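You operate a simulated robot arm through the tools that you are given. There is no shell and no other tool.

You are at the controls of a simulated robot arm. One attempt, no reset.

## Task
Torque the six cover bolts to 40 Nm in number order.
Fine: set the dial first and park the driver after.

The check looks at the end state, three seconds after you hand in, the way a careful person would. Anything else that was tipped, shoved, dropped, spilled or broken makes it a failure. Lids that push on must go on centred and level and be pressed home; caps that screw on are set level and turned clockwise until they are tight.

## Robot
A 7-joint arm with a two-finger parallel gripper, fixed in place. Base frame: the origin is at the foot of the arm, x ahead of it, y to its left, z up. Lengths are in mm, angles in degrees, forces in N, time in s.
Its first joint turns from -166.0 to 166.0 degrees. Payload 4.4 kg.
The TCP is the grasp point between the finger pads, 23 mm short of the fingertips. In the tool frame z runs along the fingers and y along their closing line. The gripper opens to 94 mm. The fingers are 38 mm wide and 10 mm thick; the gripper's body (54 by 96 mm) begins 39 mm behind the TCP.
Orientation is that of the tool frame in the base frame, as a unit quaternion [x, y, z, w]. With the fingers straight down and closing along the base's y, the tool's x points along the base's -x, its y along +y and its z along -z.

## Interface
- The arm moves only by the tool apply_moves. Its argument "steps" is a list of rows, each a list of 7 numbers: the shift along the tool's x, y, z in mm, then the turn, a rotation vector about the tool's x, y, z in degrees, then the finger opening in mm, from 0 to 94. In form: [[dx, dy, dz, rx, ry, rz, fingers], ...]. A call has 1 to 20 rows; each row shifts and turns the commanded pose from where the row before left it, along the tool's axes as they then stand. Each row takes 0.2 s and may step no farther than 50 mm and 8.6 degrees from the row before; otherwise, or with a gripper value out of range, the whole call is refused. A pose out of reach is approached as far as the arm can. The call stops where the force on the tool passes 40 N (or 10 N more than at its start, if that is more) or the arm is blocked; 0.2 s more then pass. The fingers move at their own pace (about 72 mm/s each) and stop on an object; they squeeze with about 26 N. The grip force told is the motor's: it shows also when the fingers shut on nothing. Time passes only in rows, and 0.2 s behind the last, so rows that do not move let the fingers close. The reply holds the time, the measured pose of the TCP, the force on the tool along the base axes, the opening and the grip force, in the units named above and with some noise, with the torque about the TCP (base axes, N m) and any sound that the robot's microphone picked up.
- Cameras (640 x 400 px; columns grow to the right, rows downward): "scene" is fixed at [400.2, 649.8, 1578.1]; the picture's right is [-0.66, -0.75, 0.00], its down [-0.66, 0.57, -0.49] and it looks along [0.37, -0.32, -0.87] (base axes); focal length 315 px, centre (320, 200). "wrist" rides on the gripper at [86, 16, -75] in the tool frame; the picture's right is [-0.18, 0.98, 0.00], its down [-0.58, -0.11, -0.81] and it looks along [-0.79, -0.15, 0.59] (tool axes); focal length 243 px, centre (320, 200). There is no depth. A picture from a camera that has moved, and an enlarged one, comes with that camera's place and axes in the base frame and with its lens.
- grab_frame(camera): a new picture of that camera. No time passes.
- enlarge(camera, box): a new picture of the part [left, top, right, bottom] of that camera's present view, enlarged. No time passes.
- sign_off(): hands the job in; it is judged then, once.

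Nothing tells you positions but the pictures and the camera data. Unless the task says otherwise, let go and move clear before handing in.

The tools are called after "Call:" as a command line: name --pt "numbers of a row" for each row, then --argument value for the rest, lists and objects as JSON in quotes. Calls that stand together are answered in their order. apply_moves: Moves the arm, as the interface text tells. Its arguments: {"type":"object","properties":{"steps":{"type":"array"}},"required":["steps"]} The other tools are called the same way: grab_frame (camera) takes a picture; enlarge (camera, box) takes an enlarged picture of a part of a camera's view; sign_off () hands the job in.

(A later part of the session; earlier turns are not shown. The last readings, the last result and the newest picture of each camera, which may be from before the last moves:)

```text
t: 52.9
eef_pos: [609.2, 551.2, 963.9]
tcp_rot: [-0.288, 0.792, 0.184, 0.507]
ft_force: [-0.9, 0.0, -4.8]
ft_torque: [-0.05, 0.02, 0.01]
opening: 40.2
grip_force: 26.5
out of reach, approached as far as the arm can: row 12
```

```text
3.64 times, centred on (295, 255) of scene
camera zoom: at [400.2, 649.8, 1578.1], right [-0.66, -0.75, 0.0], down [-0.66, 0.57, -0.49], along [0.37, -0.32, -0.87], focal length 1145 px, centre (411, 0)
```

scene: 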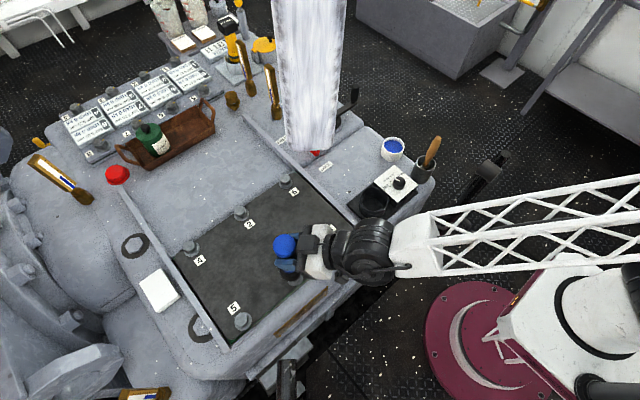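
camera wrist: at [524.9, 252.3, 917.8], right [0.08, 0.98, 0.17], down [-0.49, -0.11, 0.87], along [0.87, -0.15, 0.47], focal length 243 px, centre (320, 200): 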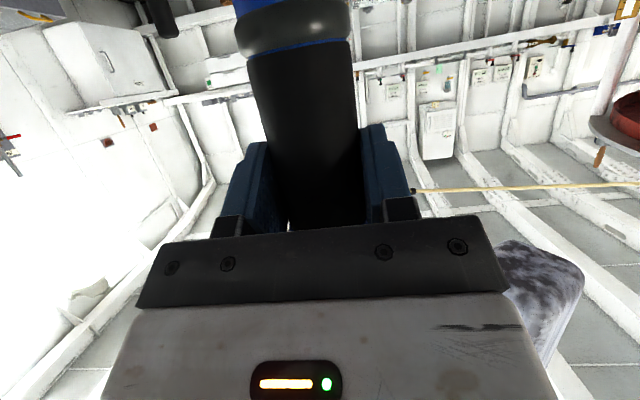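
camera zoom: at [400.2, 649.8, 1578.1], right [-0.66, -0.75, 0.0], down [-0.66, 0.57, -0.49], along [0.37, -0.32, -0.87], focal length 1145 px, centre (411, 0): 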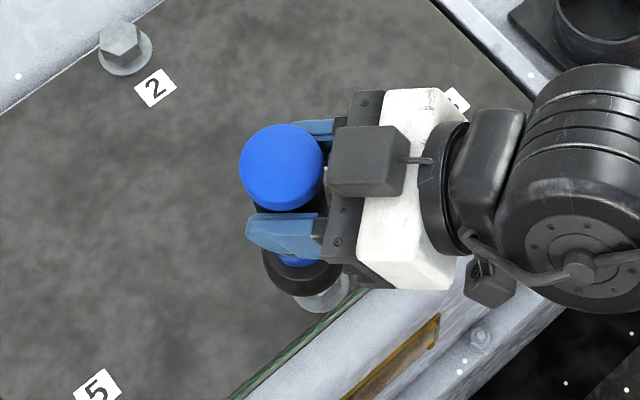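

The arm can't swing quite that far (limit near 40°), but the view is good now. I'll back off a few degrees from that limit and trim the position over bolt 1.

Call:
apply_moves --pt "0 0 0 6.797 0 3.17 30" --pt "0 0 0 0 0 0 30" --pt "0 0 0 0 0 0 30"

Call:
apply_moves --pt "0 0 0 0 0 0 30"

Call:
enlarge --camera "scene" --box '[260, 220, 340, 300]'

```text
t: 53.7
eef_pos: [609.3, 550.7, 963.1]
tcp_rot: [-0.234, 0.809, 0.15, 0.519]
ft_force: [0.3, -0.2, -3.9]
ft_torque: [-0.05, -0.02, 0.02]
opening: 40.1
grip_force: 25.8
```

```text
t: 54.1
eef_pos: [608.6, 552.1, 963.9]
tcp_rot: [-0.234, 0.809, 0.15, 0.517]
ft_force: [-1.1, -1.0, -4.8]
ft_torque: [-0.01, -0.01, 0.01]
opening: 40.3
grip_force: 26.0
```

```text
5.00 times, centred on (300, 260) of scene
camera zoom: at [400.2, 649.8, 1578.1], right [-0.66, -0.75, 0.0], down [-0.66, 0.57, -0.49], along [0.37, -0.32, -0.87], focal length 1574 px, centre (420, -100)
```

zoom: 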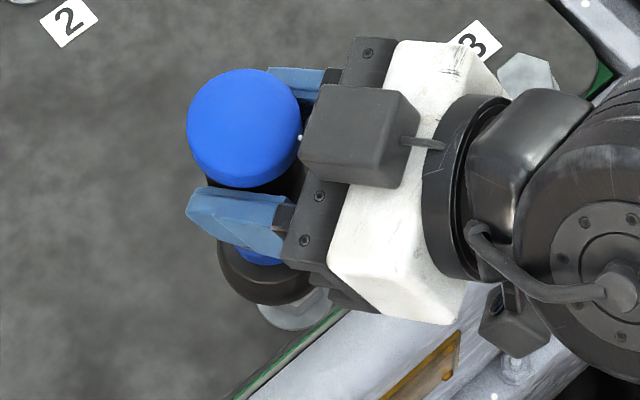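

Call:
enlarge --camera "scene" --box '[280, 255, 320, 295]'

Call:
grab_frame --camera "wrist"

```text
10.00 times, centred on (300, 275) of scene
camera zoom: at [400.2, 649.8, 1578.1], right [-0.66, -0.75, 0.0], down [-0.66, 0.57, -0.49], along [0.37, -0.32, -0.87], focal length 3148 px, centre (520, -550)
```

zoom: 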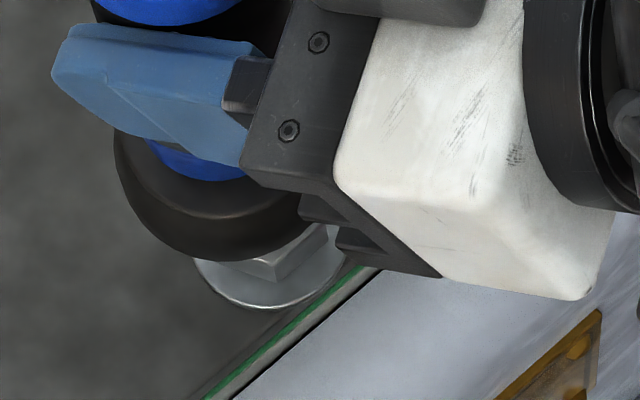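

```text
taken
camera wrist: at [511.6, 509.7, 916.4], right [-0.46, 0.87, 0.17], down [-0.35, -0.35, 0.87], along [0.81, 0.34, 0.47], focal length 243 px, centre (320, 200)
```

wrist: 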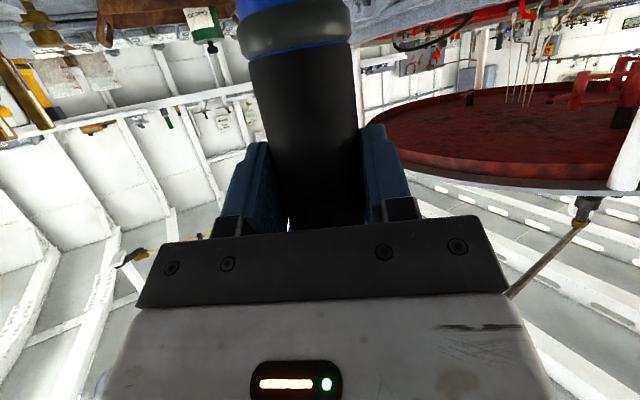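

The driver hangs upright with its socket edge about 125 mm below the grip point, and its axis is about 4.5 mm too far in +y relative to bolt 1. I'll correct that and come down to just above the bolt head.

Call:
apply_moves --pt "0.69 -4.28 -1.49 0 0 0 30" --pt "18.13 0 8.45 0 0 0 30" --pt "18.13 0 8.45 0 0 0 30" --pt "7.25 0 3.38 0 0 0 30" --pt "0 0 0 0 0 0 30"

Call:
enlarge --camera "scene" --box '[270, 240, 320, 300]'

```text
t: 55.3
eef_pos: [609.8, 547.4, 915.8]
tcp_rot: [-0.234, 0.809, 0.15, 0.518]
ft_force: [0.0, -0.2, -4.8]
ft_torque: [-0.04, 0.03, 0.0]
opening: 39.9
grip_force: 26.1
```

```text
6.67 times, centred on (295, 270) of scene
camera zoom: at [400.2, 649.8, 1578.1], right [-0.66, -0.75, 0.0], down [-0.66, 0.57, -0.49], along [0.37, -0.32, -0.87], focal length 2098 px, centre (487, -267)
```

zoom: 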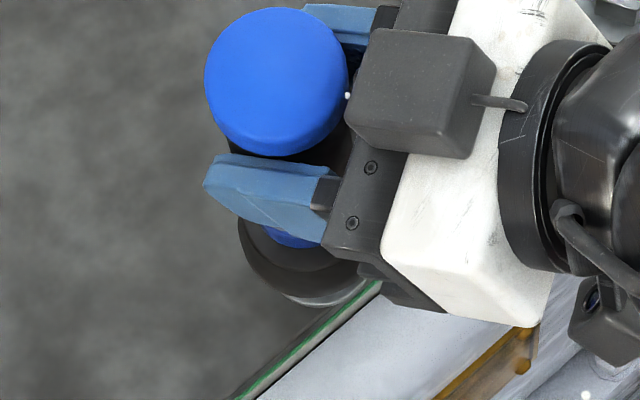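

Call:
enlarge --camera "scene" --box '[280, 265, 310, 295]'

```text
13.33 times, centred on (295, 280) of scene
camera zoom: at [400.2, 649.8, 1578.1], right [-0.66, -0.75, 0.0], down [-0.66, 0.57, -0.49], along [0.37, -0.32, -0.87], focal length 4197 px, centre (653, -867)
```

zoom: 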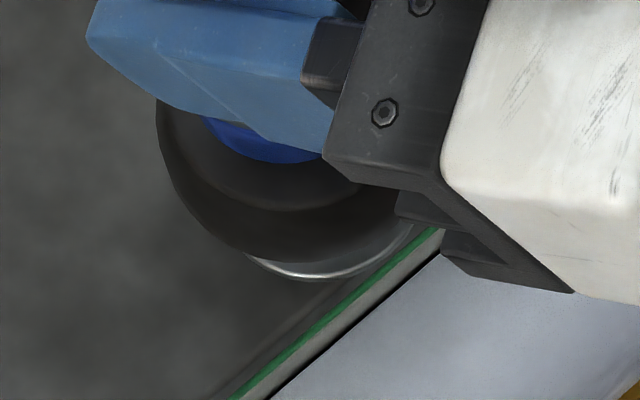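

The socket is concentric with bolt 1 to within about a millimetre. I'll lower it slowly and watch the force and listen.

Call:
apply_moves --pt "3.63 0 1.69 0 0 0 30" --pt "3.63 0 1.69 0 0 0 30" --pt "1.81 0 0.85 0 0 0 30" --pt "1.81 0 0.85 0 0 0 30"

```text
t: 56.3
eef_pos: [611.1, 546.1, 904.0]
tcp_rot: [-0.235, 0.809, 0.15, 0.518]
ft_force: [-0.2, -0.2, -4.3]
ft_torque: [-0.01, -0.01, -0.01]
opening: 40.0
grip_force: 26.0
```

Call:
apply_moves --pt "1.81 0 0.85 0 0 0 30" --pt "1.81 0 0.85 0 0 0 30" --pt "1.81 0 0.85 0 0 0 30" --pt "0 0 0 0 0 0 30"

Call:
enlarge --camera "scene" --box '[270, 240, 320, 300]'

```text
t: 57.3
eef_pos: [609.8, 546.3, 898.2]
tcp_rot: [-0.234, 0.809, 0.15, 0.518]
ft_force: [-0.4, 0.0, -4.0]
ft_torque: [-0.01, 0.02, -0.01]
opening: 39.9
grip_force: 25.8
```

```text
6.67 times, centred on (295, 270) of scene
camera zoom: at [400.2, 649.8, 1578.1], right [-0.66, -0.75, 0.0], down [-0.66, 0.57, -0.49], along [0.37, -0.32, -0.87], focal length 2098 px, centre (487, -267)
```

zoom: 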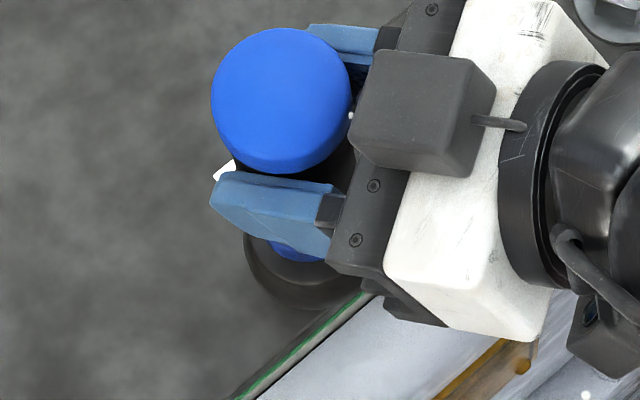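

Call:
apply_moves --pt "1.81 0 0.85 0 0 0 30" --pt "1.81 0 0.85 0 0 0 30" --pt "0 0 0 0 0 0 30"

Call:
apply_moves --pt "1.81 0 0.85 0 0 0 30" --pt "1.81 0 0.85 0 0 0 30" --pt "0 0 0 0 0 0 30"

```text
t: 58.1
eef_pos: [609.9, 546.7, 894.3]
tcp_rot: [-0.233, 0.809, 0.149, 0.518]
ft_force: [-0.1, 0.6, -3.4]
ft_torque: [-0.02, 0.02, 0.01]
opening: 40.3
grip_force: 26.6
```

```text
t: 58.9
eef_pos: [609.8, 547.5, 890.7]
tcp_rot: [-0.234, 0.809, 0.15, 0.518]
ft_force: [0.9, -0.2, -4.6]
ft_torque: [0.0, 0.03, 0.03]
opening: 40.0
grip_force: 26.0
```

Call:
apply_moves --pt "1.81 0 0.85 0 0 0 30" --pt "1.81 0 0.85 0 0 0 30" --pt "0 0 0 0 0 0 30"

Call:
apply_moves --pt "1.81 0 0.85 0 0 0 30" --pt "1.81 0 0.85 0 0 0 30" --pt "0 0 0 0 0 0 30"

Call:
enlarge --camera "scene" --box '[270, 240, 320, 300]'

```text
t: 59.7
eef_pos: [609.3, 547.3, 887.1]
tcp_rot: [-0.236, 0.808, 0.152, 0.518]
ft_force: [0.9, -0.3, 1.7]
ft_torque: [-0.02, -0.09, 0.0]
opening: 40.0
grip_force: 25.7
```

```text
t: 60.5
eef_pos: [611.3, 546.6, 882.9]
tcp_rot: [-0.235, 0.809, 0.151, 0.517]
ft_force: [-2.7, 2.1, 2.9]
ft_torque: [0.2, 0.42, 0.03]
opening: 40.2
grip_force: 26.1
```

```text
6.67 times, centred on (295, 270) of scene
camera zoom: at [400.2, 649.8, 1578.1], right [-0.66, -0.75, 0.0], down [-0.66, 0.57, -0.49], along [0.37, -0.32, -0.87], focal length 2098 px, centre (487, -267)
```

zoom: 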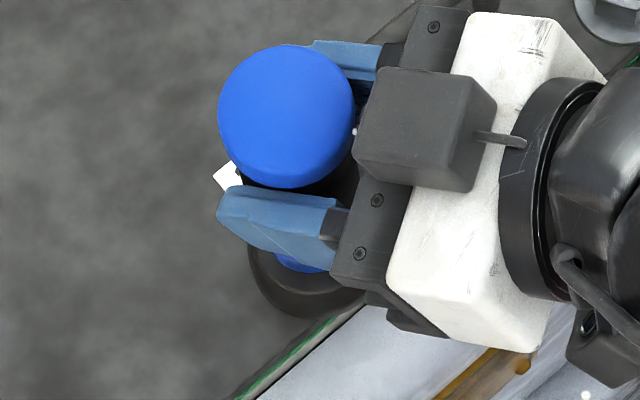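

The socket has gone over the head and is now touching lightly (about 7 N carried). I'll press a little further and listen.

Call:
apply_moves --pt "1.81 0 0.85 0 0 0 30" --pt "1.81 0 0.85 0 0 0 30" --pt "0 0 0 0 0 0 30"

Call:
enlarge --camera "scene" --box '[270, 240, 320, 300]'

Call:
grab_frame --camera "wrist"

```text
t: 61.3
eef_pos: [611.1, 547.1, 878.8]
tcp_rot: [-0.234, 0.808, 0.15, 0.519]
ft_force: [-1.3, 0.1, 4.4]
ft_torque: [-0.13, 0.26, 0.1]
opening: 40.2
grip_force: 25.6
```

```text
6.67 times, centred on (295, 270) of scene
camera zoom: at [400.2, 649.8, 1578.1], right [-0.66, -0.75, 0.0], down [-0.66, 0.57, -0.49], along [0.37, -0.32, -0.87], focal length 2098 px, centre (487, -267)
```

zoom: 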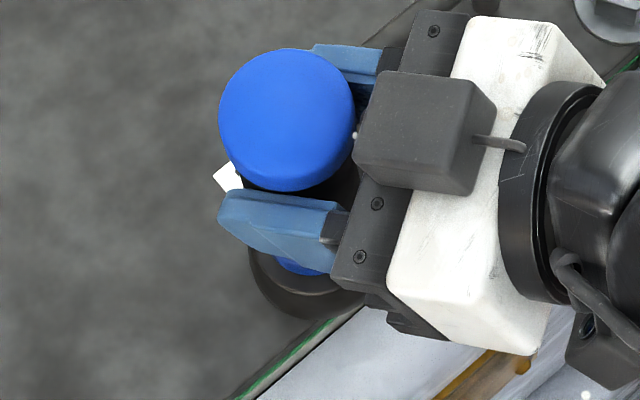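

```text
taken
camera wrist: at [512.5, 504.9, 831.0], right [-0.46, 0.87, 0.17], down [-0.35, -0.35, 0.87], along [0.81, 0.34, 0.47], focal length 243 px, centre (320, 200)
```

wrist: 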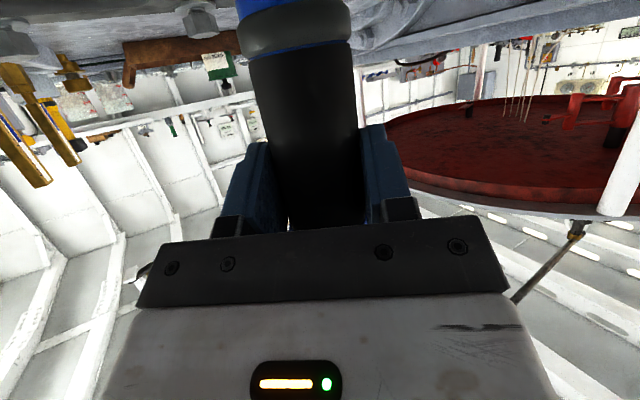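

The tip has stopped while the handle still goes down with a gentle spring-like force, so the driver looks push-to-start. I'll keep pressing in small steps.

Call:
apply_moves --pt "1.81 0 0.85 0 0 0 30" --pt "1.81 0 0.85 0 0 0 30" --pt "0 0 0 0 0 0 30"

Call:
apply_moves --pt "1.81 0 0.85 0 0 0 30" --pt "0 0 0 0 0 0 30"

Call:
enlarge --camera "scene" --box '[270, 240, 320, 300]'

Call:
grab_frame --camera "wrist"

```text
t: 62.1
eef_pos: [609.9, 546.0, 876.0]
tcp_rot: [-0.234, 0.809, 0.15, 0.519]
ft_force: [-0.7, 3.1, 17.2]
ft_torque: [-0.1, 0.21, -0.03]
opening: 39.9
grip_force: 25.9
```

```text
t: 62.7
eef_pos: [611.0, 546.0, 875.1]
tcp_rot: [-0.234, 0.808, 0.151, 0.52]
ft_force: [-0.2, 3.0, 37.2]
ft_torque: [0.02, -0.3, -0.07]
opening: 40.0
grip_force: 25.9
```

```text
6.67 times, centred on (295, 270) of scene
camera zoom: at [400.2, 649.8, 1578.1], right [-0.66, -0.75, 0.0], down [-0.66, 0.57, -0.49], along [0.37, -0.32, -0.87], focal length 2098 px, centre (487, -267)
```

zoom: 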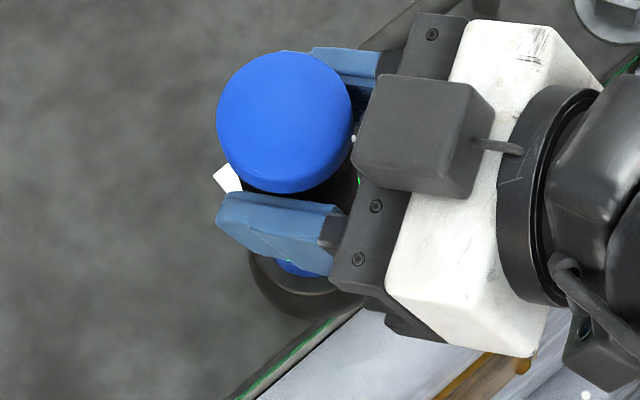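

```text
taken
camera wrist: at [513.3, 505.6, 827.5], right [-0.46, 0.87, 0.17], down [-0.36, -0.36, 0.86], along [0.81, 0.34, 0.48], focal length 243 px, centre (320, 200)
```

wrist: 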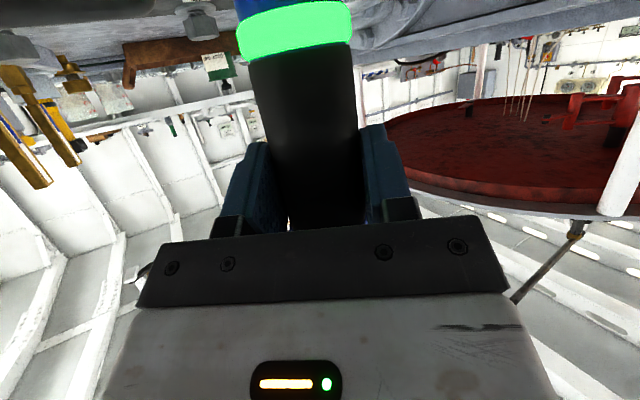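

The driver's ring has lit green at 37 N of push. I'll hold a moment to see whether that changes or makes a sound.

Call:
apply_moves --pt "0 0 0 0 0 0 30" --pt "0 0 0 0 0 0 30"

Call:
enlarge --camera "wrist" --box '[200, 0, 400, 120]'

Call:
enlarge --camera "scene" --box '[280, 265, 310, 295]'

```text
t: 63.3
eef_pos: [609.6, 547.8, 873.8]
tcp_rot: [-0.234, 0.809, 0.151, 0.518]
ft_force: [5.1, 9.6, 37.1]
ft_torque: [0.31, -0.27, 0.05]
opening: 40.3
grip_force: 26.2
```

```text
3.20 times, centred on (300, 60) of wrist
camera zoom: at [512.8, 505.1, 826.0], right [-0.46, 0.87, 0.17], down [-0.36, -0.35, 0.86], along [0.81, 0.34, 0.47], focal length 776 px, centre (384, 648)
```

zoom: 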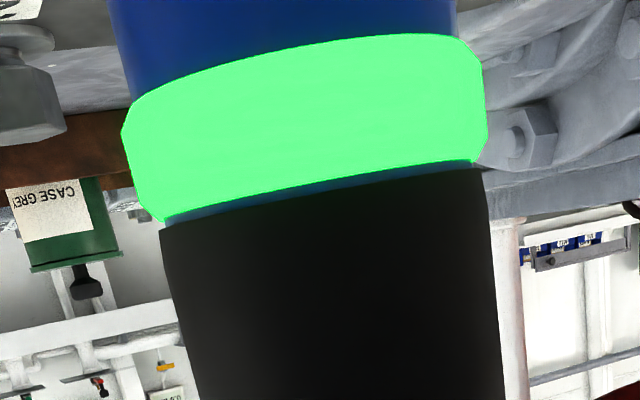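

```text
13.33 times, centred on (295, 280) of scene
camera zoom: at [400.2, 649.8, 1578.1], right [-0.66, -0.75, 0.0], down [-0.66, 0.57, -0.49], along [0.37, -0.32, -0.87], focal length 4197 px, centre (653, -867)
```

zoom: 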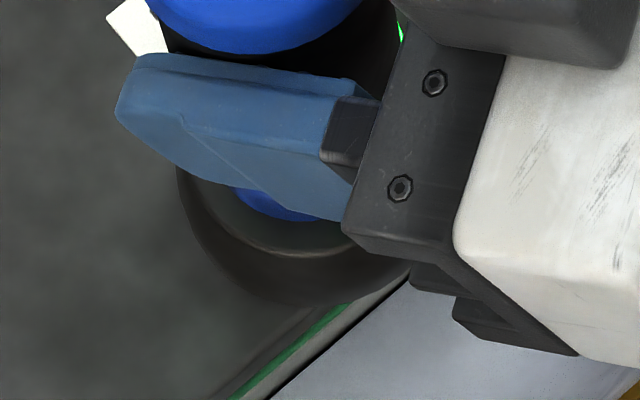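

Call:
apply_moves --pt "0 0 0 0 0 0 30" --pt "0 0 0 0 0 0 30" --pt "0 0 0 0 0 0 30" --pt "0 0 0 0 0 0 30"

Call:
enlarge --camera "wrist" --box '[200, 0, 400, 120]'

```text
t: 64.3
eef_pos: [610.5, 546.7, 873.5]
tcp_rot: [-0.235, 0.809, 0.151, 0.518]
ft_force: [3.4, 9.0, 37.6]
ft_torque: [0.25, -0.18, 0.01]
opening: 40.3
grip_force: 25.7
```

```text
3.20 times, centred on (300, 60) of wrist
camera zoom: at [512.6, 504.9, 825.7], right [-0.46, 0.87, 0.17], down [-0.36, -0.35, 0.86], along [0.81, 0.34, 0.47], focal length 776 px, centre (384, 648)
```

zoom: 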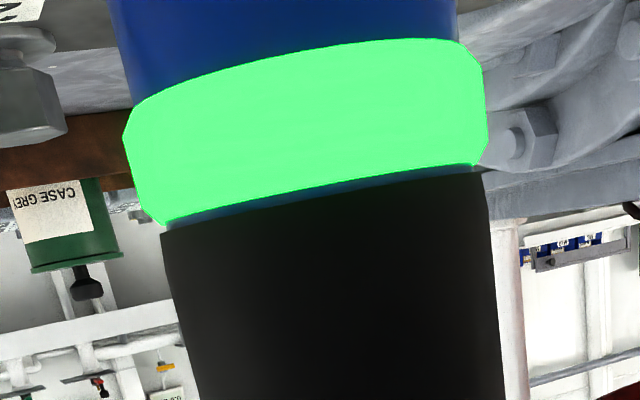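

The green stays steady and nothing moves any more, so it reads as torque reached. I'll lift off and look at bolt 1.

Call:
apply_moves --pt "-4.53 0 -2.11 0 0 0 30" --pt "-9.06 0 -4.23 0 0 0 30" --pt "-13.6 0 -6.34 0 0 0 30" --pt "-18.1 0 -8.45 0 0 0 30" --pt "-18.1 0 -8.45 0 0 0 30" --pt "-18.1 0 -8.45 0 0 0 30" --pt "0 0 0 0 0 0 30"

Call:
enlarge --camera "wrist" --box '[200, 0, 400, 120]'

Call:
enlarge --camera "scene" --box '[265, 230, 325, 300]'

```text
t: 65.9
eef_pos: [609.7, 546.0, 962.4]
tcp_rot: [-0.234, 0.809, 0.15, 0.517]
ft_force: [0.2, 0.2, -4.6]
ft_torque: [-0.02, 0.01, -0.02]
opening: 40.4
grip_force: 25.9
```

```text
3.20 times, centred on (300, 60) of wrist
camera zoom: at [512.1, 504.4, 915.3], right [-0.46, 0.87, 0.17], down [-0.35, -0.35, 0.87], along [0.81, 0.34, 0.47], focal length 776 px, centre (384, 648)
```

zoom: 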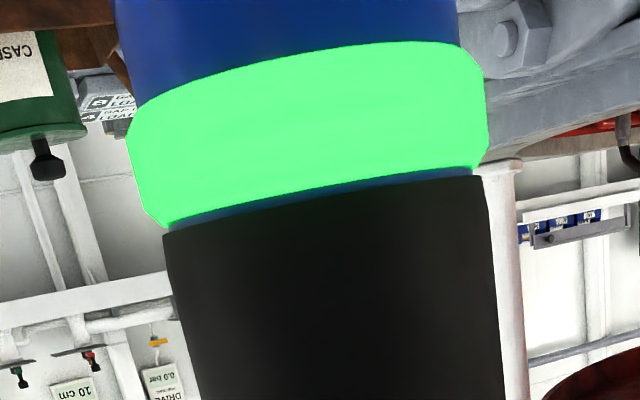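

```text
5.71 times, centred on (295, 265) of scene
camera zoom: at [400.2, 649.8, 1578.1], right [-0.66, -0.75, 0.0], down [-0.66, 0.57, -0.49], along [0.37, -0.32, -0.87], focal length 1799 px, centre (463, -171)
```

zoom: 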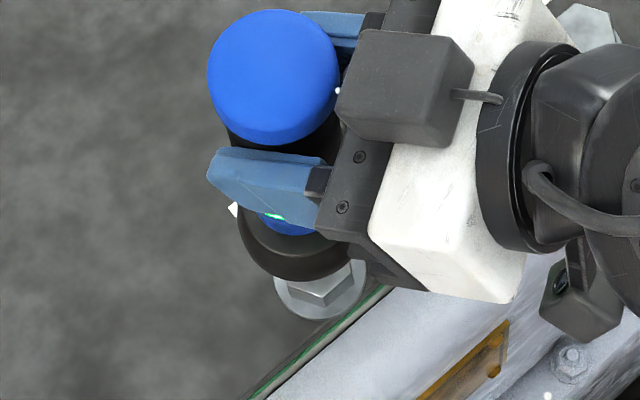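

The ring stays green after lifting, so bolt 1 seems done, though the driver slipped a few mm in the grip from pressing harder than needed. I'll swing the tool around so I can see bolt 1 before going to bolt 2.

Call:
apply_moves --pt "0 0 0 7.006 0 3.267 30" --pt "0 0 0 7.006 0 3.267 30" --pt "0 0 0 7.006 0 3.267 30" --pt "0 0 0 7.006 0 3.267 30" --pt "0 0 0 7.006 0 3.267 30" --pt "0 0 0 7.006 0 3.267 30" --pt "0 0 0 7.006 0 3.267 30" --pt "0 0 0 7.006 0 3.267 30" --pt "0 0 0 7.006 0 3.267 30" --pt "0 0 0 7.006 0 3.267 30" --pt "-12.1 30.3 25.9 0 0 0 30" --pt "-12.1 30.3 25.9 0 0 0 30" --pt "-12.1 30.3 25.9 0 0 0 30"

Call:
grab_frame --camera "scene"

Call:
enlarge --camera "scene" --box '[265, 250, 325, 300]'

```text
t: 68.7
eef_pos: [734.5, 549.2, 963.2]
tcp_rot: [0.324, 0.778, -0.204, 0.497]
ft_force: [0.6, -1.1, -4.1]
ft_torque: [0.01, 0.03, -0.05]
opening: 40.2
grip_force: 25.9
```

```text
taken
```

scene: 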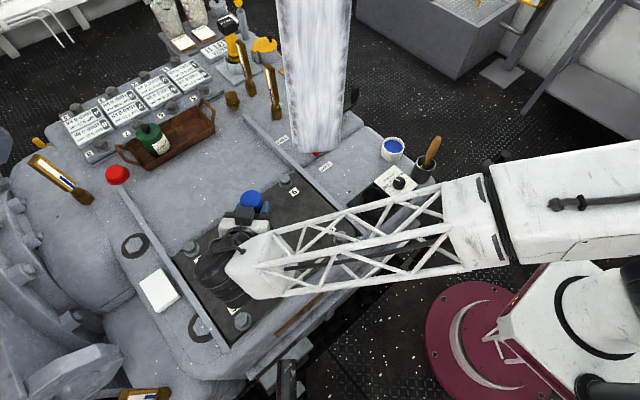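

```text
8.00 times, centred on (295, 275) of scene
camera zoom: at [400.2, 649.8, 1578.1], right [-0.66, -0.75, 0.0], down [-0.66, 0.57, -0.49], along [0.37, -0.32, -0.87], focal length 2518 px, centre (520, -400)
```

zoom: 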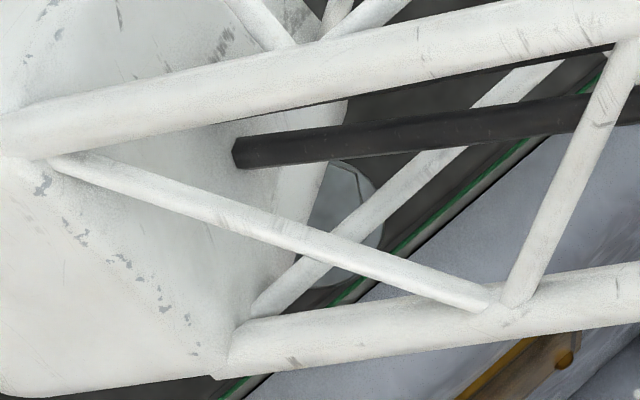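

The forearm hides bolt 1 for now. I'll continue to above bolt 2 and look again.

Call:
apply_moves --pt "-12.1 30.3 25.9 0 0 0 30" --pt "-12.1 30.3 25.9 0 0 0 30" --pt "-12.1 30.3 25.9 0 0 0 30" --pt "0 0 0 0 0 0 30"

Call:
grab_frame --camera "scene"

Call:
enlarge --camera "scene" --box '[265, 250, 325, 300]'

Call:
enlarge --camera "scene" --box '[200, 160, 280, 240]'

```text
t: 69.7
eef_pos: [861.2, 554.3, 965.4]
tcp_rot: [0.325, 0.778, -0.205, 0.497]
ft_force: [-0.2, 0.7, -3.3]
ft_torque: [0.04, 0.03, -0.03]
opening: 40.4
grip_force: 25.8
```

```text
taken
```

scene: 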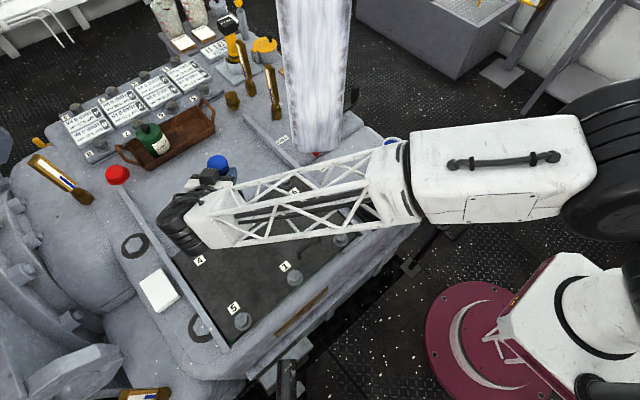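

```text
8.00 times, centred on (295, 275) of scene
camera zoom: at [400.2, 649.8, 1578.1], right [-0.66, -0.75, 0.0], down [-0.66, 0.57, -0.49], along [0.37, -0.32, -0.87], focal length 2518 px, centre (520, -400)
```

zoom: 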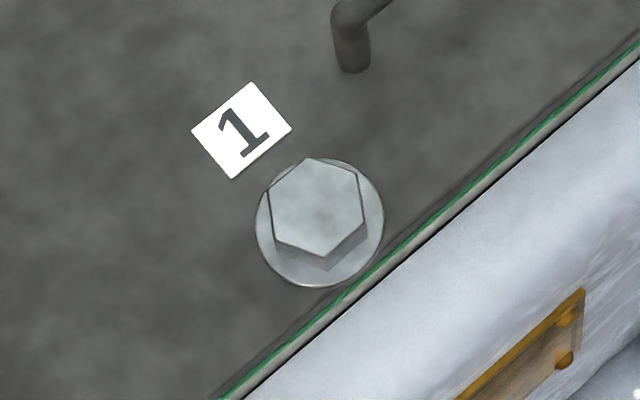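

```text
5.00 times, centred on (240, 200) of scene
camera zoom: at [400.2, 649.8, 1578.1], right [-0.66, -0.75, 0.0], down [-0.66, 0.57, -0.49], along [0.37, -0.32, -0.87], focal length 1574 px, centre (720, 200)
```

zoom: 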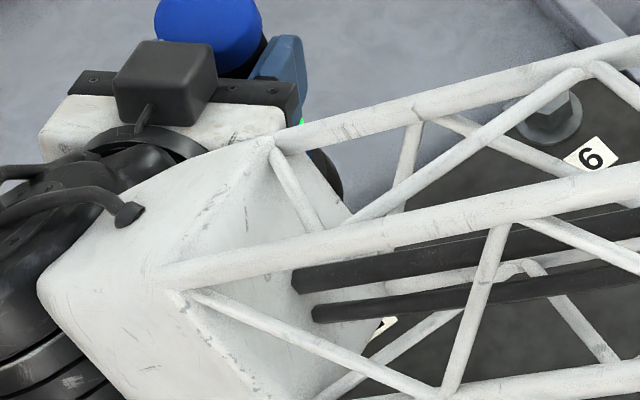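

Bolt 1's head has dropped about 4 mm onto its washer, so that one is driven. At bolt 2 my forearm blocks the view, so I'll average the position readings and try a slightly different swing for visibility.

Call:
apply_moves --pt "0 0 0 7.25 0 3.38 30" --pt "0 0 0 7.25 0 3.38 30" --pt "0 0 0 7.25 0 3.38 30" --pt "0 0 0 0 0 0 30"

Call:
apply_moves --pt "0 0 0 0 0 0 30"

Call:
apply_moves --pt "0 0 0 0 0 0 30"

Call:
grab_frame --camera "scene"

Call:
enlarge --camera "scene" --box '[200, 160, 280, 240]'

```text
t: 70.7
eef_pos: [859.8, 554.7, 963.3]
tcp_rot: [0.48, 0.694, -0.303, 0.443]
ft_force: [-0.2, -0.6, -5.0]
ft_torque: [0.04, 0.01, 0.0]
opening: 40.4
grip_force: 26.8
```

```text
t: 71.1
eef_pos: [861.0, 554.6, 964.2]
tcp_rot: [0.479, 0.694, -0.303, 0.443]
ft_force: [0.3, -0.3, -3.8]
ft_torque: [0.04, 0.02, -0.03]
opening: 40.0
grip_force: 26.0
```

```text
t: 71.5
eef_pos: [860.3, 552.8, 963.5]
tcp_rot: [0.479, 0.695, -0.302, 0.443]
ft_force: [0.0, -0.4, -4.7]
ft_torque: [0.07, 0.0, 0.01]
opening: 40.2
grip_force: 25.7
```

```text
taken
```

scene: 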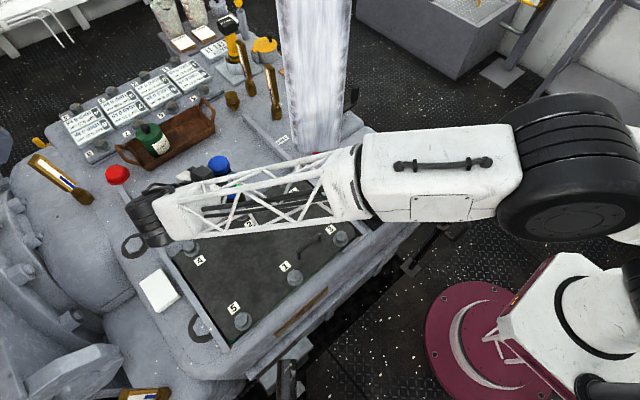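

```text
5.00 times, centred on (240, 200) of scene
camera zoom: at [400.2, 649.8, 1578.1], right [-0.66, -0.75, 0.0], down [-0.66, 0.57, -0.49], along [0.37, -0.32, -0.87], focal length 1574 px, centre (720, 200)
```

zoom: 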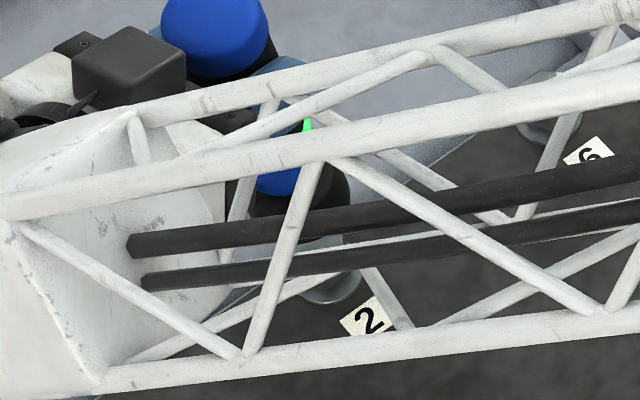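

Through the truss I can see the socket and bolt 2's washer. I'll zoom in to compare their alignment.

Call:
enlarge --camera "scene" --box '[215, 155, 260, 225]'

Call:
enlarge --camera "scene" --box '[200, 150, 240, 190]'

```text
5.71 times, centred on (238, 190) of scene
camera zoom: at [400.2, 649.8, 1578.1], right [-0.66, -0.75, 0.0], down [-0.66, 0.57, -0.49], along [0.37, -0.32, -0.87], focal length 1799 px, centre (791, 257)
```

zoom: 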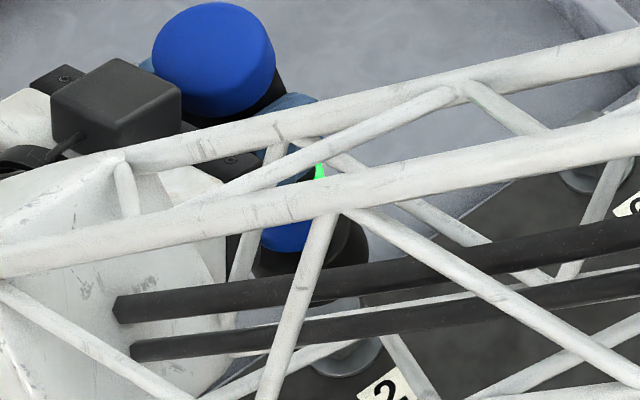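

```text
10.00 times, centred on (220, 170) of scene
camera zoom: at [400.2, 649.8, 1578.1], right [-0.66, -0.75, 0.0], down [-0.66, 0.57, -0.49], along [0.37, -0.32, -0.87], focal length 3148 px, centre (1320, 500)
```

zoom: 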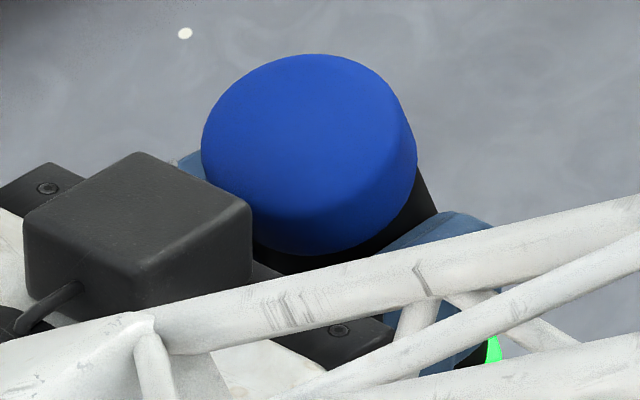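

The socket sits about 3 mm off laterally at bolt 2. I'll shift by [+2.0,+1.9] and come down to just above the head to compare again.

Call:
apply_moves --pt "0.45 2.54 -0.97 0 0 0 30" --pt "18.13 0 8.45 0 0 0 30" --pt "18.13 0 8.45 0 0 0 30" --pt "9.06 0 4.23 0 0 0 30" --pt "0 0 0 0 0 0 30"

Call:
enlarge --camera "scene" --box '[210, 170, 260, 230]'

Call:
enlarge --camera "scene" --box '[225, 190, 255, 225]'

```text
t: 72.7
eef_pos: [861.1, 556.6, 913.4]
tcp_rot: [0.479, 0.695, -0.302, 0.443]
ft_force: [0.4, -0.2, -4.1]
ft_torque: [0.03, 0.03, 0.02]
opening: 40.1
grip_force: 25.7
```

```text
6.67 times, centred on (235, 200) of scene
camera zoom: at [400.2, 649.8, 1578.1], right [-0.66, -0.75, 0.0], down [-0.66, 0.57, -0.49], along [0.37, -0.32, -0.87], focal length 2098 px, centre (887, 200)
```

zoom: 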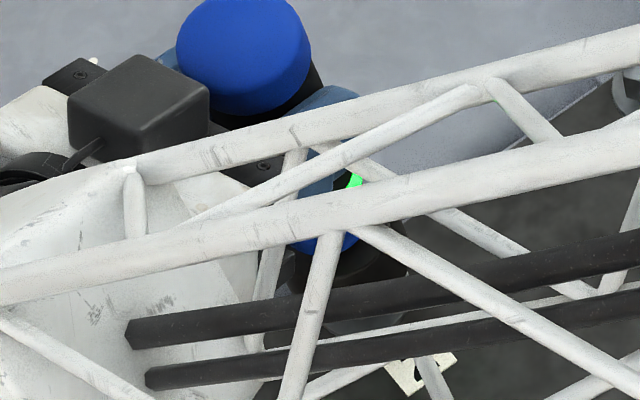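

```text
11.43 times, centred on (240, 208) of scene
camera zoom: at [400.2, 649.8, 1578.1], right [-0.66, -0.75, 0.0], down [-0.66, 0.57, -0.49], along [0.37, -0.32, -0.87], focal length 3597 px, centre (1234, 114)
```

zoom: 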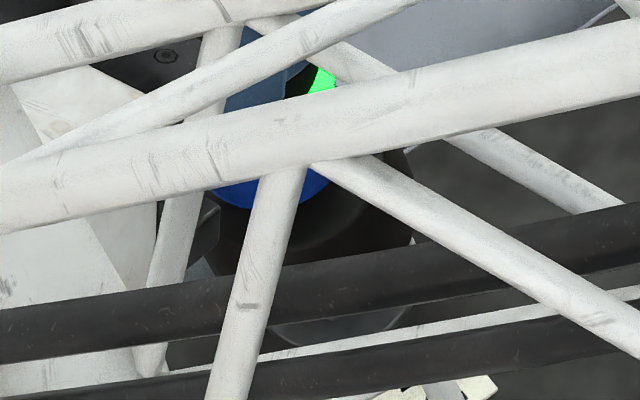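

The lateral match is now within about 1 mm. I'll lower onto bolt 2 in small steps and watch for early contact.

Call:
apply_moves --pt "3.63 0 1.69 0 0 0 30" --pt "3.63 0 1.69 0 0 0 30" --pt "3.63 0 1.69 0 0 0 30" --pt "0 0 0 0 0 0 30"

Call:
apply_moves --pt "1.81 0 0.85 0 0 0 30" --pt "1.81 0 0.85 0 0 0 30" --pt "1.81 0 0.85 0 0 0 30" --pt "0 0 0 0 0 0 30"

```text
t: 73.7
eef_pos: [862.4, 555.5, 902.0]
tcp_rot: [0.479, 0.695, -0.303, 0.443]
ft_force: [-0.1, 0.1, -5.2]
ft_torque: [0.05, 0.01, 0.02]
opening: 40.1
grip_force: 26.1
```

```text
t: 74.7
eef_pos: [861.6, 556.2, 895.6]
tcp_rot: [0.479, 0.695, -0.301, 0.443]
ft_force: [-0.4, -0.1, -4.0]
ft_torque: [0.05, 0.0, 0.01]
opening: 40.1
grip_force: 26.0
```

Call:
apply_moves --pt "1.81 0 0.85 0 0 0 30" --pt "1.81 0 0.85 0 0 0 30" --pt "1.81 0 0.85 0 0 0 30" --pt "0 0 0 0 0 0 30"

Call:
apply_moves --pt "1.81 0 0.85 0 0 0 30" --pt "1.81 0 0.85 0 0 0 30" --pt "0 0 0 0 0 0 30"

Call:
enlarge --camera "wrist" --box '[200, 0, 400, 120]'

```text
t: 75.7
eef_pos: [862.7, 556.9, 890.6]
tcp_rot: [0.478, 0.695, -0.302, 0.444]
ft_force: [-0.4, 0.7, -4.7]
ft_torque: [0.03, -0.01, -0.04]
opening: 40.0
grip_force: 26.3
```

```text
t: 76.5
eef_pos: [861.7, 556.9, 887.4]
tcp_rot: [0.478, 0.695, -0.302, 0.444]
ft_force: [0.2, -0.5, -4.3]
ft_torque: [0.02, 0.0, 0.02]
opening: 40.2
grip_force: 26.1
```

```text
3.20 times, centred on (300, 60) of wrist
camera zoom: at [838.4, 659.7, 839.4], right [0.94, 0.28, 0.17], down [-0.28, 0.41, 0.87], along [0.17, -0.87, 0.47], focal length 776 px, centre (384, 648)
```

zoom: 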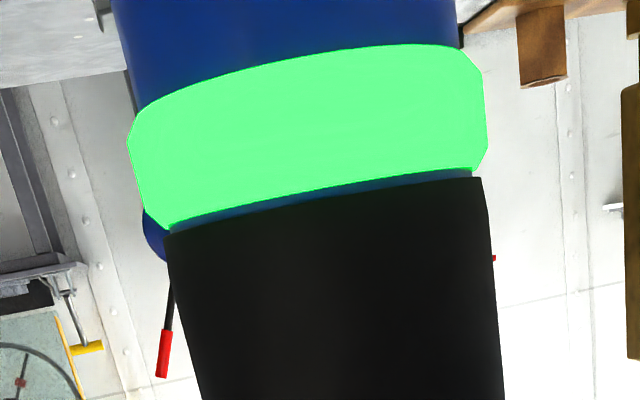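

The socket is past the head top without touching, so it's over bolt 2. I'll press on gently while watching the ring.

Call:
apply_moves --pt "1.81 0 0.85 0 0 0 30" --pt "1.81 0 0.85 0 0 0 30" --pt "0 0 0 0 0 0 30"

Call:
apply_moves --pt "1.81 0 0.85 0 0 0 30" --pt "0 0 0 0 0 0 30"

Call:
grab_frame --camera "wrist"

Call:
apply_moves --pt "1.81 0 0.85 0 0 0 30" --pt "0 0 0 0 0 0 30"

Call:
grab_frame --camera "wrist"

```text
t: 77.3
eef_pos: [862.2, 556.1, 882.1]
tcp_rot: [0.48, 0.695, -0.302, 0.443]
ft_force: [1.4, 1.8, 3.2]
ft_torque: [0.24, -0.13, 0.01]
opening: 40.2
grip_force: 25.8
```

```text
t: 77.9
eef_pos: [860.7, 555.5, 880.0]
tcp_rot: [0.479, 0.694, -0.303, 0.443]
ft_force: [1.9, 5.1, 1.8]
ft_torque: [0.58, 0.1, 0.01]
opening: 40.1
grip_force: 25.8
```

```text
taken
camera wrist: at [838.3, 659.7, 833.5], right [0.94, 0.28, 0.17], down [-0.28, 0.41, 0.87], along [0.17, -0.87, 0.47], focal length 243 px, centre (320, 200)
```

wrist: 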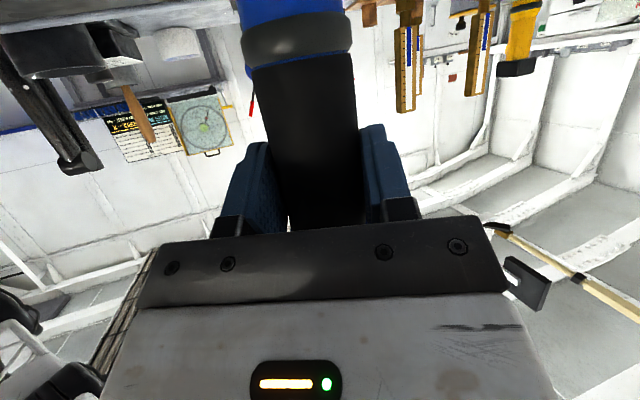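

```text
t: 78.5
eef_pos: [861.9, 555.3, 878.6]
tcp_rot: [0.48, 0.694, -0.303, 0.443]
ft_force: [0.6, 0.4, 2.8]
ft_torque: [0.21, 0.12, 0.07]
opening: 40.2
grip_force: 25.4
```

```text
taken
camera wrist: at [838.5, 659.6, 831.5], right [0.94, 0.28, 0.17], down [-0.28, 0.41, 0.87], along [0.17, -0.87, 0.47], focal length 243 px, centre (320, 200)
```

wrist: 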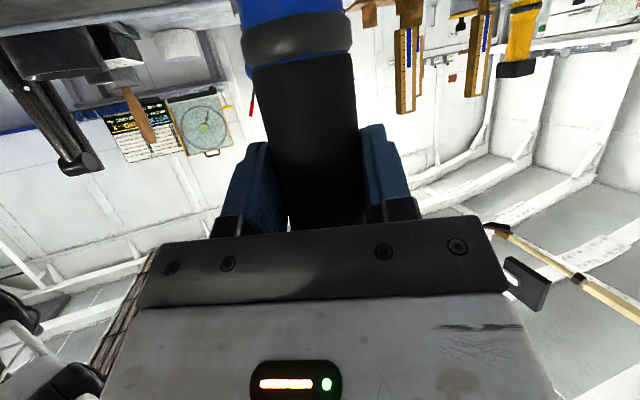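

The ring went dark on contact with bolt 2, so a new run has started. I'll keep light pressure and give it time.

Call:
apply_moves --pt "0 0 0 0 0 0 30" --pt "0 0 0 0 0 0 30" --pt "0 0 0 0 0 0 30" --pt "0 0 0 0 0 0 30"

Call:
enlarge --camera "wrist" --box '[200, 0, 400, 120]'

Call:
apply_moves --pt "0.91 0 0.42 0 0 0 30" --pt "0 0 0 0 0 0 30" --pt "0 0 0 0 0 0 30"

Call:
enlarge --camera "wrist" --box '[200, 0, 400, 120]'

```text
t: 79.5
eef_pos: [862.1, 556.3, 877.6]
tcp_rot: [0.479, 0.695, -0.302, 0.443]
ft_force: [0.4, -0.1, 1.8]
ft_torque: [0.04, 0.04, 0.01]
opening: 40.3
grip_force: 26.4
```

```text
3.20 times, centred on (300, 60) of wrist
camera zoom: at [838.6, 659.6, 831.5], right [0.94, 0.28, 0.17], down [-0.28, 0.41, 0.87], along [0.17, -0.87, 0.47], focal length 776 px, centre (384, 648)
```

zoom: 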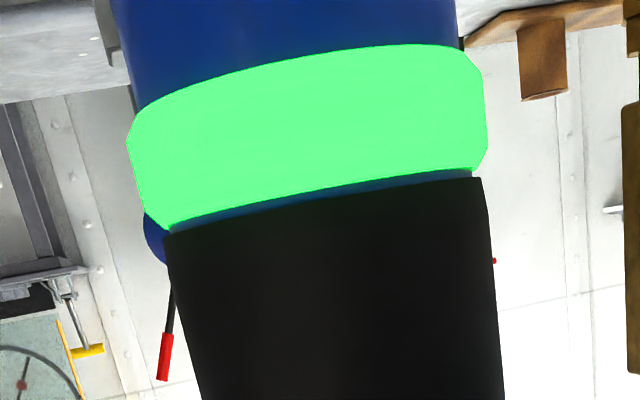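

```text
t: 80.3
eef_pos: [861.6, 556.3, 877.7]
tcp_rot: [0.479, 0.695, -0.302, 0.443]
ft_force: [0.3, -1.5, 2.9]
ft_torque: [-0.05, 0.11, 0.02]
opening: 40.1
grip_force: 25.9
```

```text
3.20 times, centred on (300, 60) of wrist
camera zoom: at [838.6, 659.6, 830.6], right [0.94, 0.28, 0.17], down [-0.28, 0.41, 0.87], along [0.17, -0.87, 0.47], focal length 776 px, centre (384, 648)
```

zoom: 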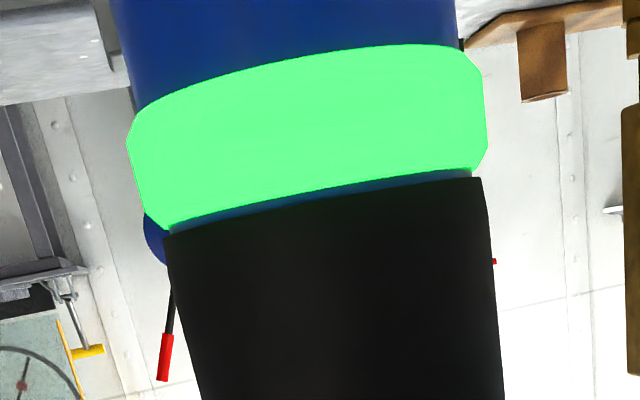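

Bolt 2 is green with only light pressure and no slip. I'll lift clear and carry the driver back and over to bolt 3.

Call:
apply_moves --pt "-4.53 0 -2.11 0 0 0 30" --pt "-18.1 0 -8.45 0 0 0 30" --pt "-18.1 0 -8.45 0 0 0 30" --pt "-18.1 0 -8.45 0 0 0 30" --pt "-18.1 0 -8.45 0 0 0 30" --pt "6.25 -38.97 -13.4 0 0 0 30" --pt "6.25 -38.97 -13.4 0 0 0 30" --pt "6.25 -38.97 -13.4 0 0 0 30" --pt "6.25 -38.97 -13.4 0 0 0 30" --pt "6.25 -38.97 -13.4 0 0 0 30" --pt "6.25 -38.97 -13.4 0 0 0 30"

Call:
enlarge --camera "scene" --box '[210, 190, 270, 240]'

Call:
grab_frame --camera "scene"

```text
t: 82.7
eef_pos: [611.1, 555.2, 961.6]
tcp_rot: [0.479, 0.695, -0.303, 0.443]
ft_force: [-0.7, 0.4, -5.7]
ft_torque: [0.04, 0.02, 0.01]
opening: 39.9
grip_force: 26.1
```

```text
8.00 times, centred on (240, 215) of scene
camera zoom: at [400.2, 649.8, 1578.1], right [-0.66, -0.75, 0.0], down [-0.66, 0.57, -0.49], along [0.37, -0.32, -0.87], focal length 2518 px, centre (960, 80)
```

zoom: 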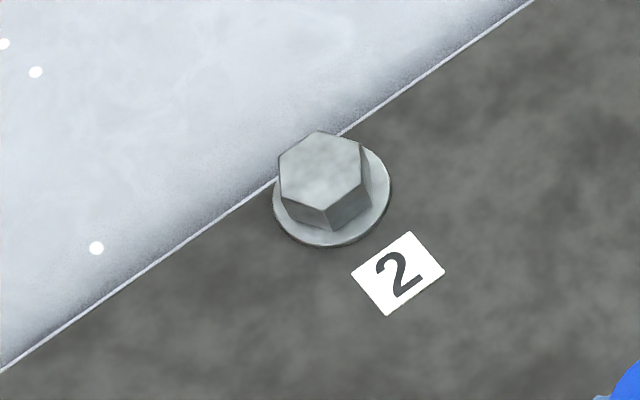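

```text
taken
```

scene: 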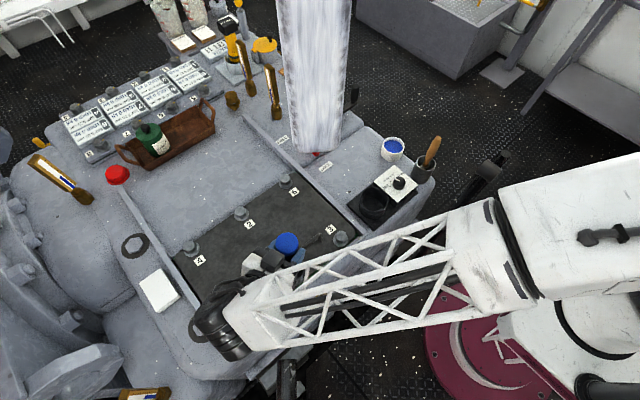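

Bolt 2's head is down on its washer. Now I'll rotate the tool around and move over bolt 3.

Call:
apply_moves --pt "0 0 0 -6.734 0 -3.14 30" --pt "0 0 0 -6.734 0 -3.14 30" --pt "0 0 0 -6.734 0 -3.14 30" --pt "0 0 0 -6.734 0 -3.14 30" --pt "0 0 0 -6.734 0 -3.14 30" --pt "0 0 0 -6.734 0 -3.14 30" --pt "0 0 0 -6.734 0 -3.14 30" --pt "0 0 0 -6.734 0 -3.14 30" --pt "0 0 0 -6.734 0 -3.14 30" --pt "0 0 0 -6.734 0 -3.14 30" --pt "0 0 0 -6.734 0 -3.14 30" --pt "0 0 0 -6.734 0 -3.14 30" --pt "6.55 -40.25 -14.1 0 0 0 30" --pt "6.55 -40.25 -14.1 0 0 0 30" --pt "6.55 -40.25 -14.1 0 0 0 30" --pt "6.55 -40.25 -14.1 0 0 0 30" --pt "0 0 0 0 0 0 30"

Call:
apply_moves --pt "0 0 0 0 0 0 30"

Call:
apply_moves --pt "0 0 0 0 0 0 30"

Call:
grab_frame --camera "scene"

Call:
enlarge --camera "scene" --box '[310, 190, 370, 260]'

```text
t: 86.3
eef_pos: [609.0, 383.1, 961.1]
tcp_rot: [-0.147, 0.83, 0.095, 0.53]
ft_force: [-0.7, 0.3, -4.3]
ft_torque: [-0.02, 0.01, 0.01]
opening: 40.3
grip_force: 25.8
```

```text
t: 86.7
eef_pos: [608.1, 382.6, 961.2]
tcp_rot: [-0.146, 0.83, 0.094, 0.531]
ft_force: [0.9, 0.5, -4.4]
ft_torque: [-0.01, 0.08, 0.01]
opening: 40.1
grip_force: 26.0
```

```text
t: 87.1
eef_pos: [608.3, 383.1, 960.3]
tcp_rot: [-0.147, 0.83, 0.095, 0.53]
ft_force: [-0.5, 0.1, -4.6]
ft_torque: [-0.02, 0.07, -0.01]
opening: 39.9
grip_force: 26.0
```

```text
taken
```

scene: 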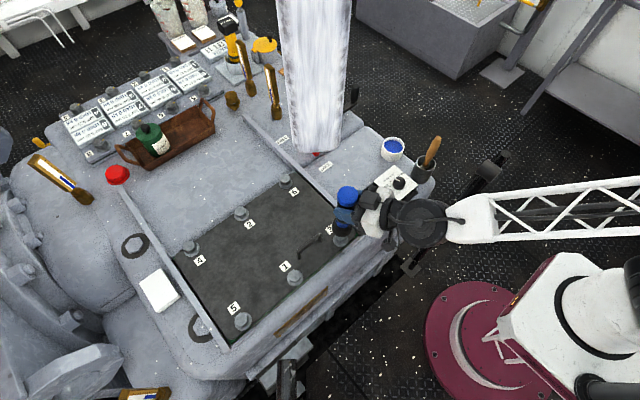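

```text
5.71 times, centred on (340, 225) of scene
camera zoom: at [400.2, 649.8, 1578.1], right [-0.66, -0.75, 0.0], down [-0.66, 0.57, -0.49], along [0.37, -0.32, -0.87], focal length 1799 px, centre (206, 57)
```

zoom: 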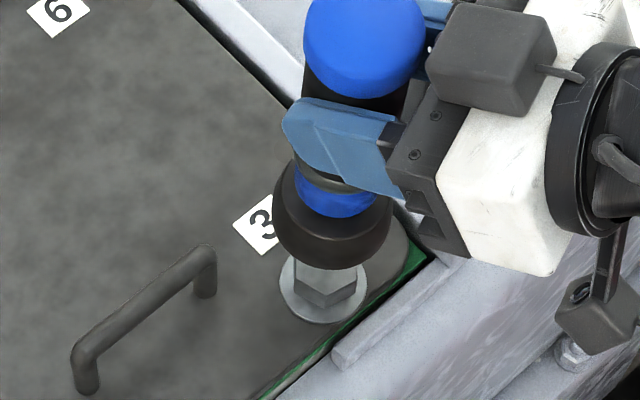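

I have a clear view at bolt 3. I'll zoom in to compare the socket and washer centres.

Call:
enlarge --camera "scene" --box '[322, 212, 362, 252]'

Call:
enlarge --camera "wrist" --box '[200, 0, 400, 120]'

```text
10.00 times, centred on (342, 232) of scene
camera zoom: at [400.2, 649.8, 1578.1], right [-0.66, -0.75, 0.0], down [-0.66, 0.57, -0.49], along [0.37, -0.32, -0.87], focal length 3148 px, centre (100, -120)
```

zoom: 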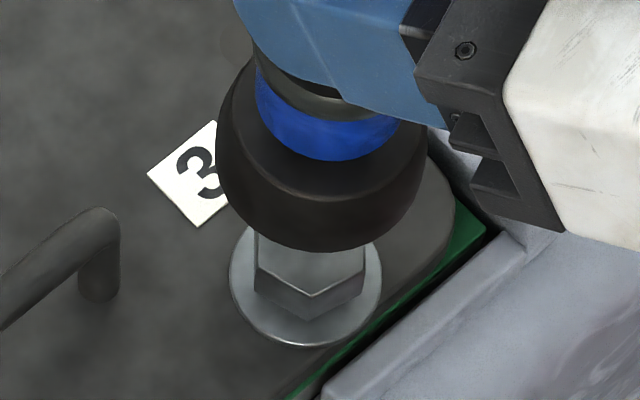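

```text
3.20 times, centred on (300, 60) of wrist
camera zoom: at [503.8, 362.5, 913.3], right [-0.27, 0.95, 0.17], down [-0.42, -0.27, 0.87], along [0.87, 0.16, 0.47], focal length 776 px, centre (384, 648)
```

zoom: 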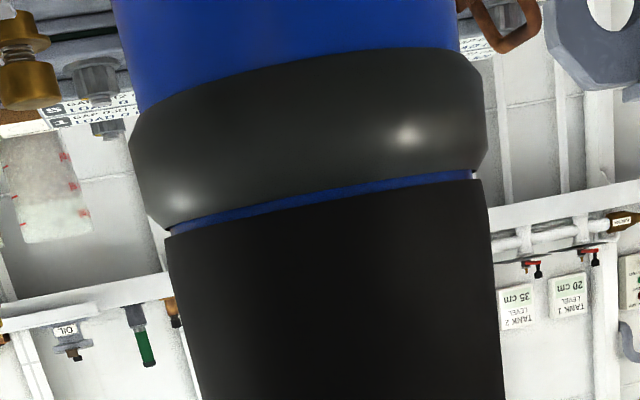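

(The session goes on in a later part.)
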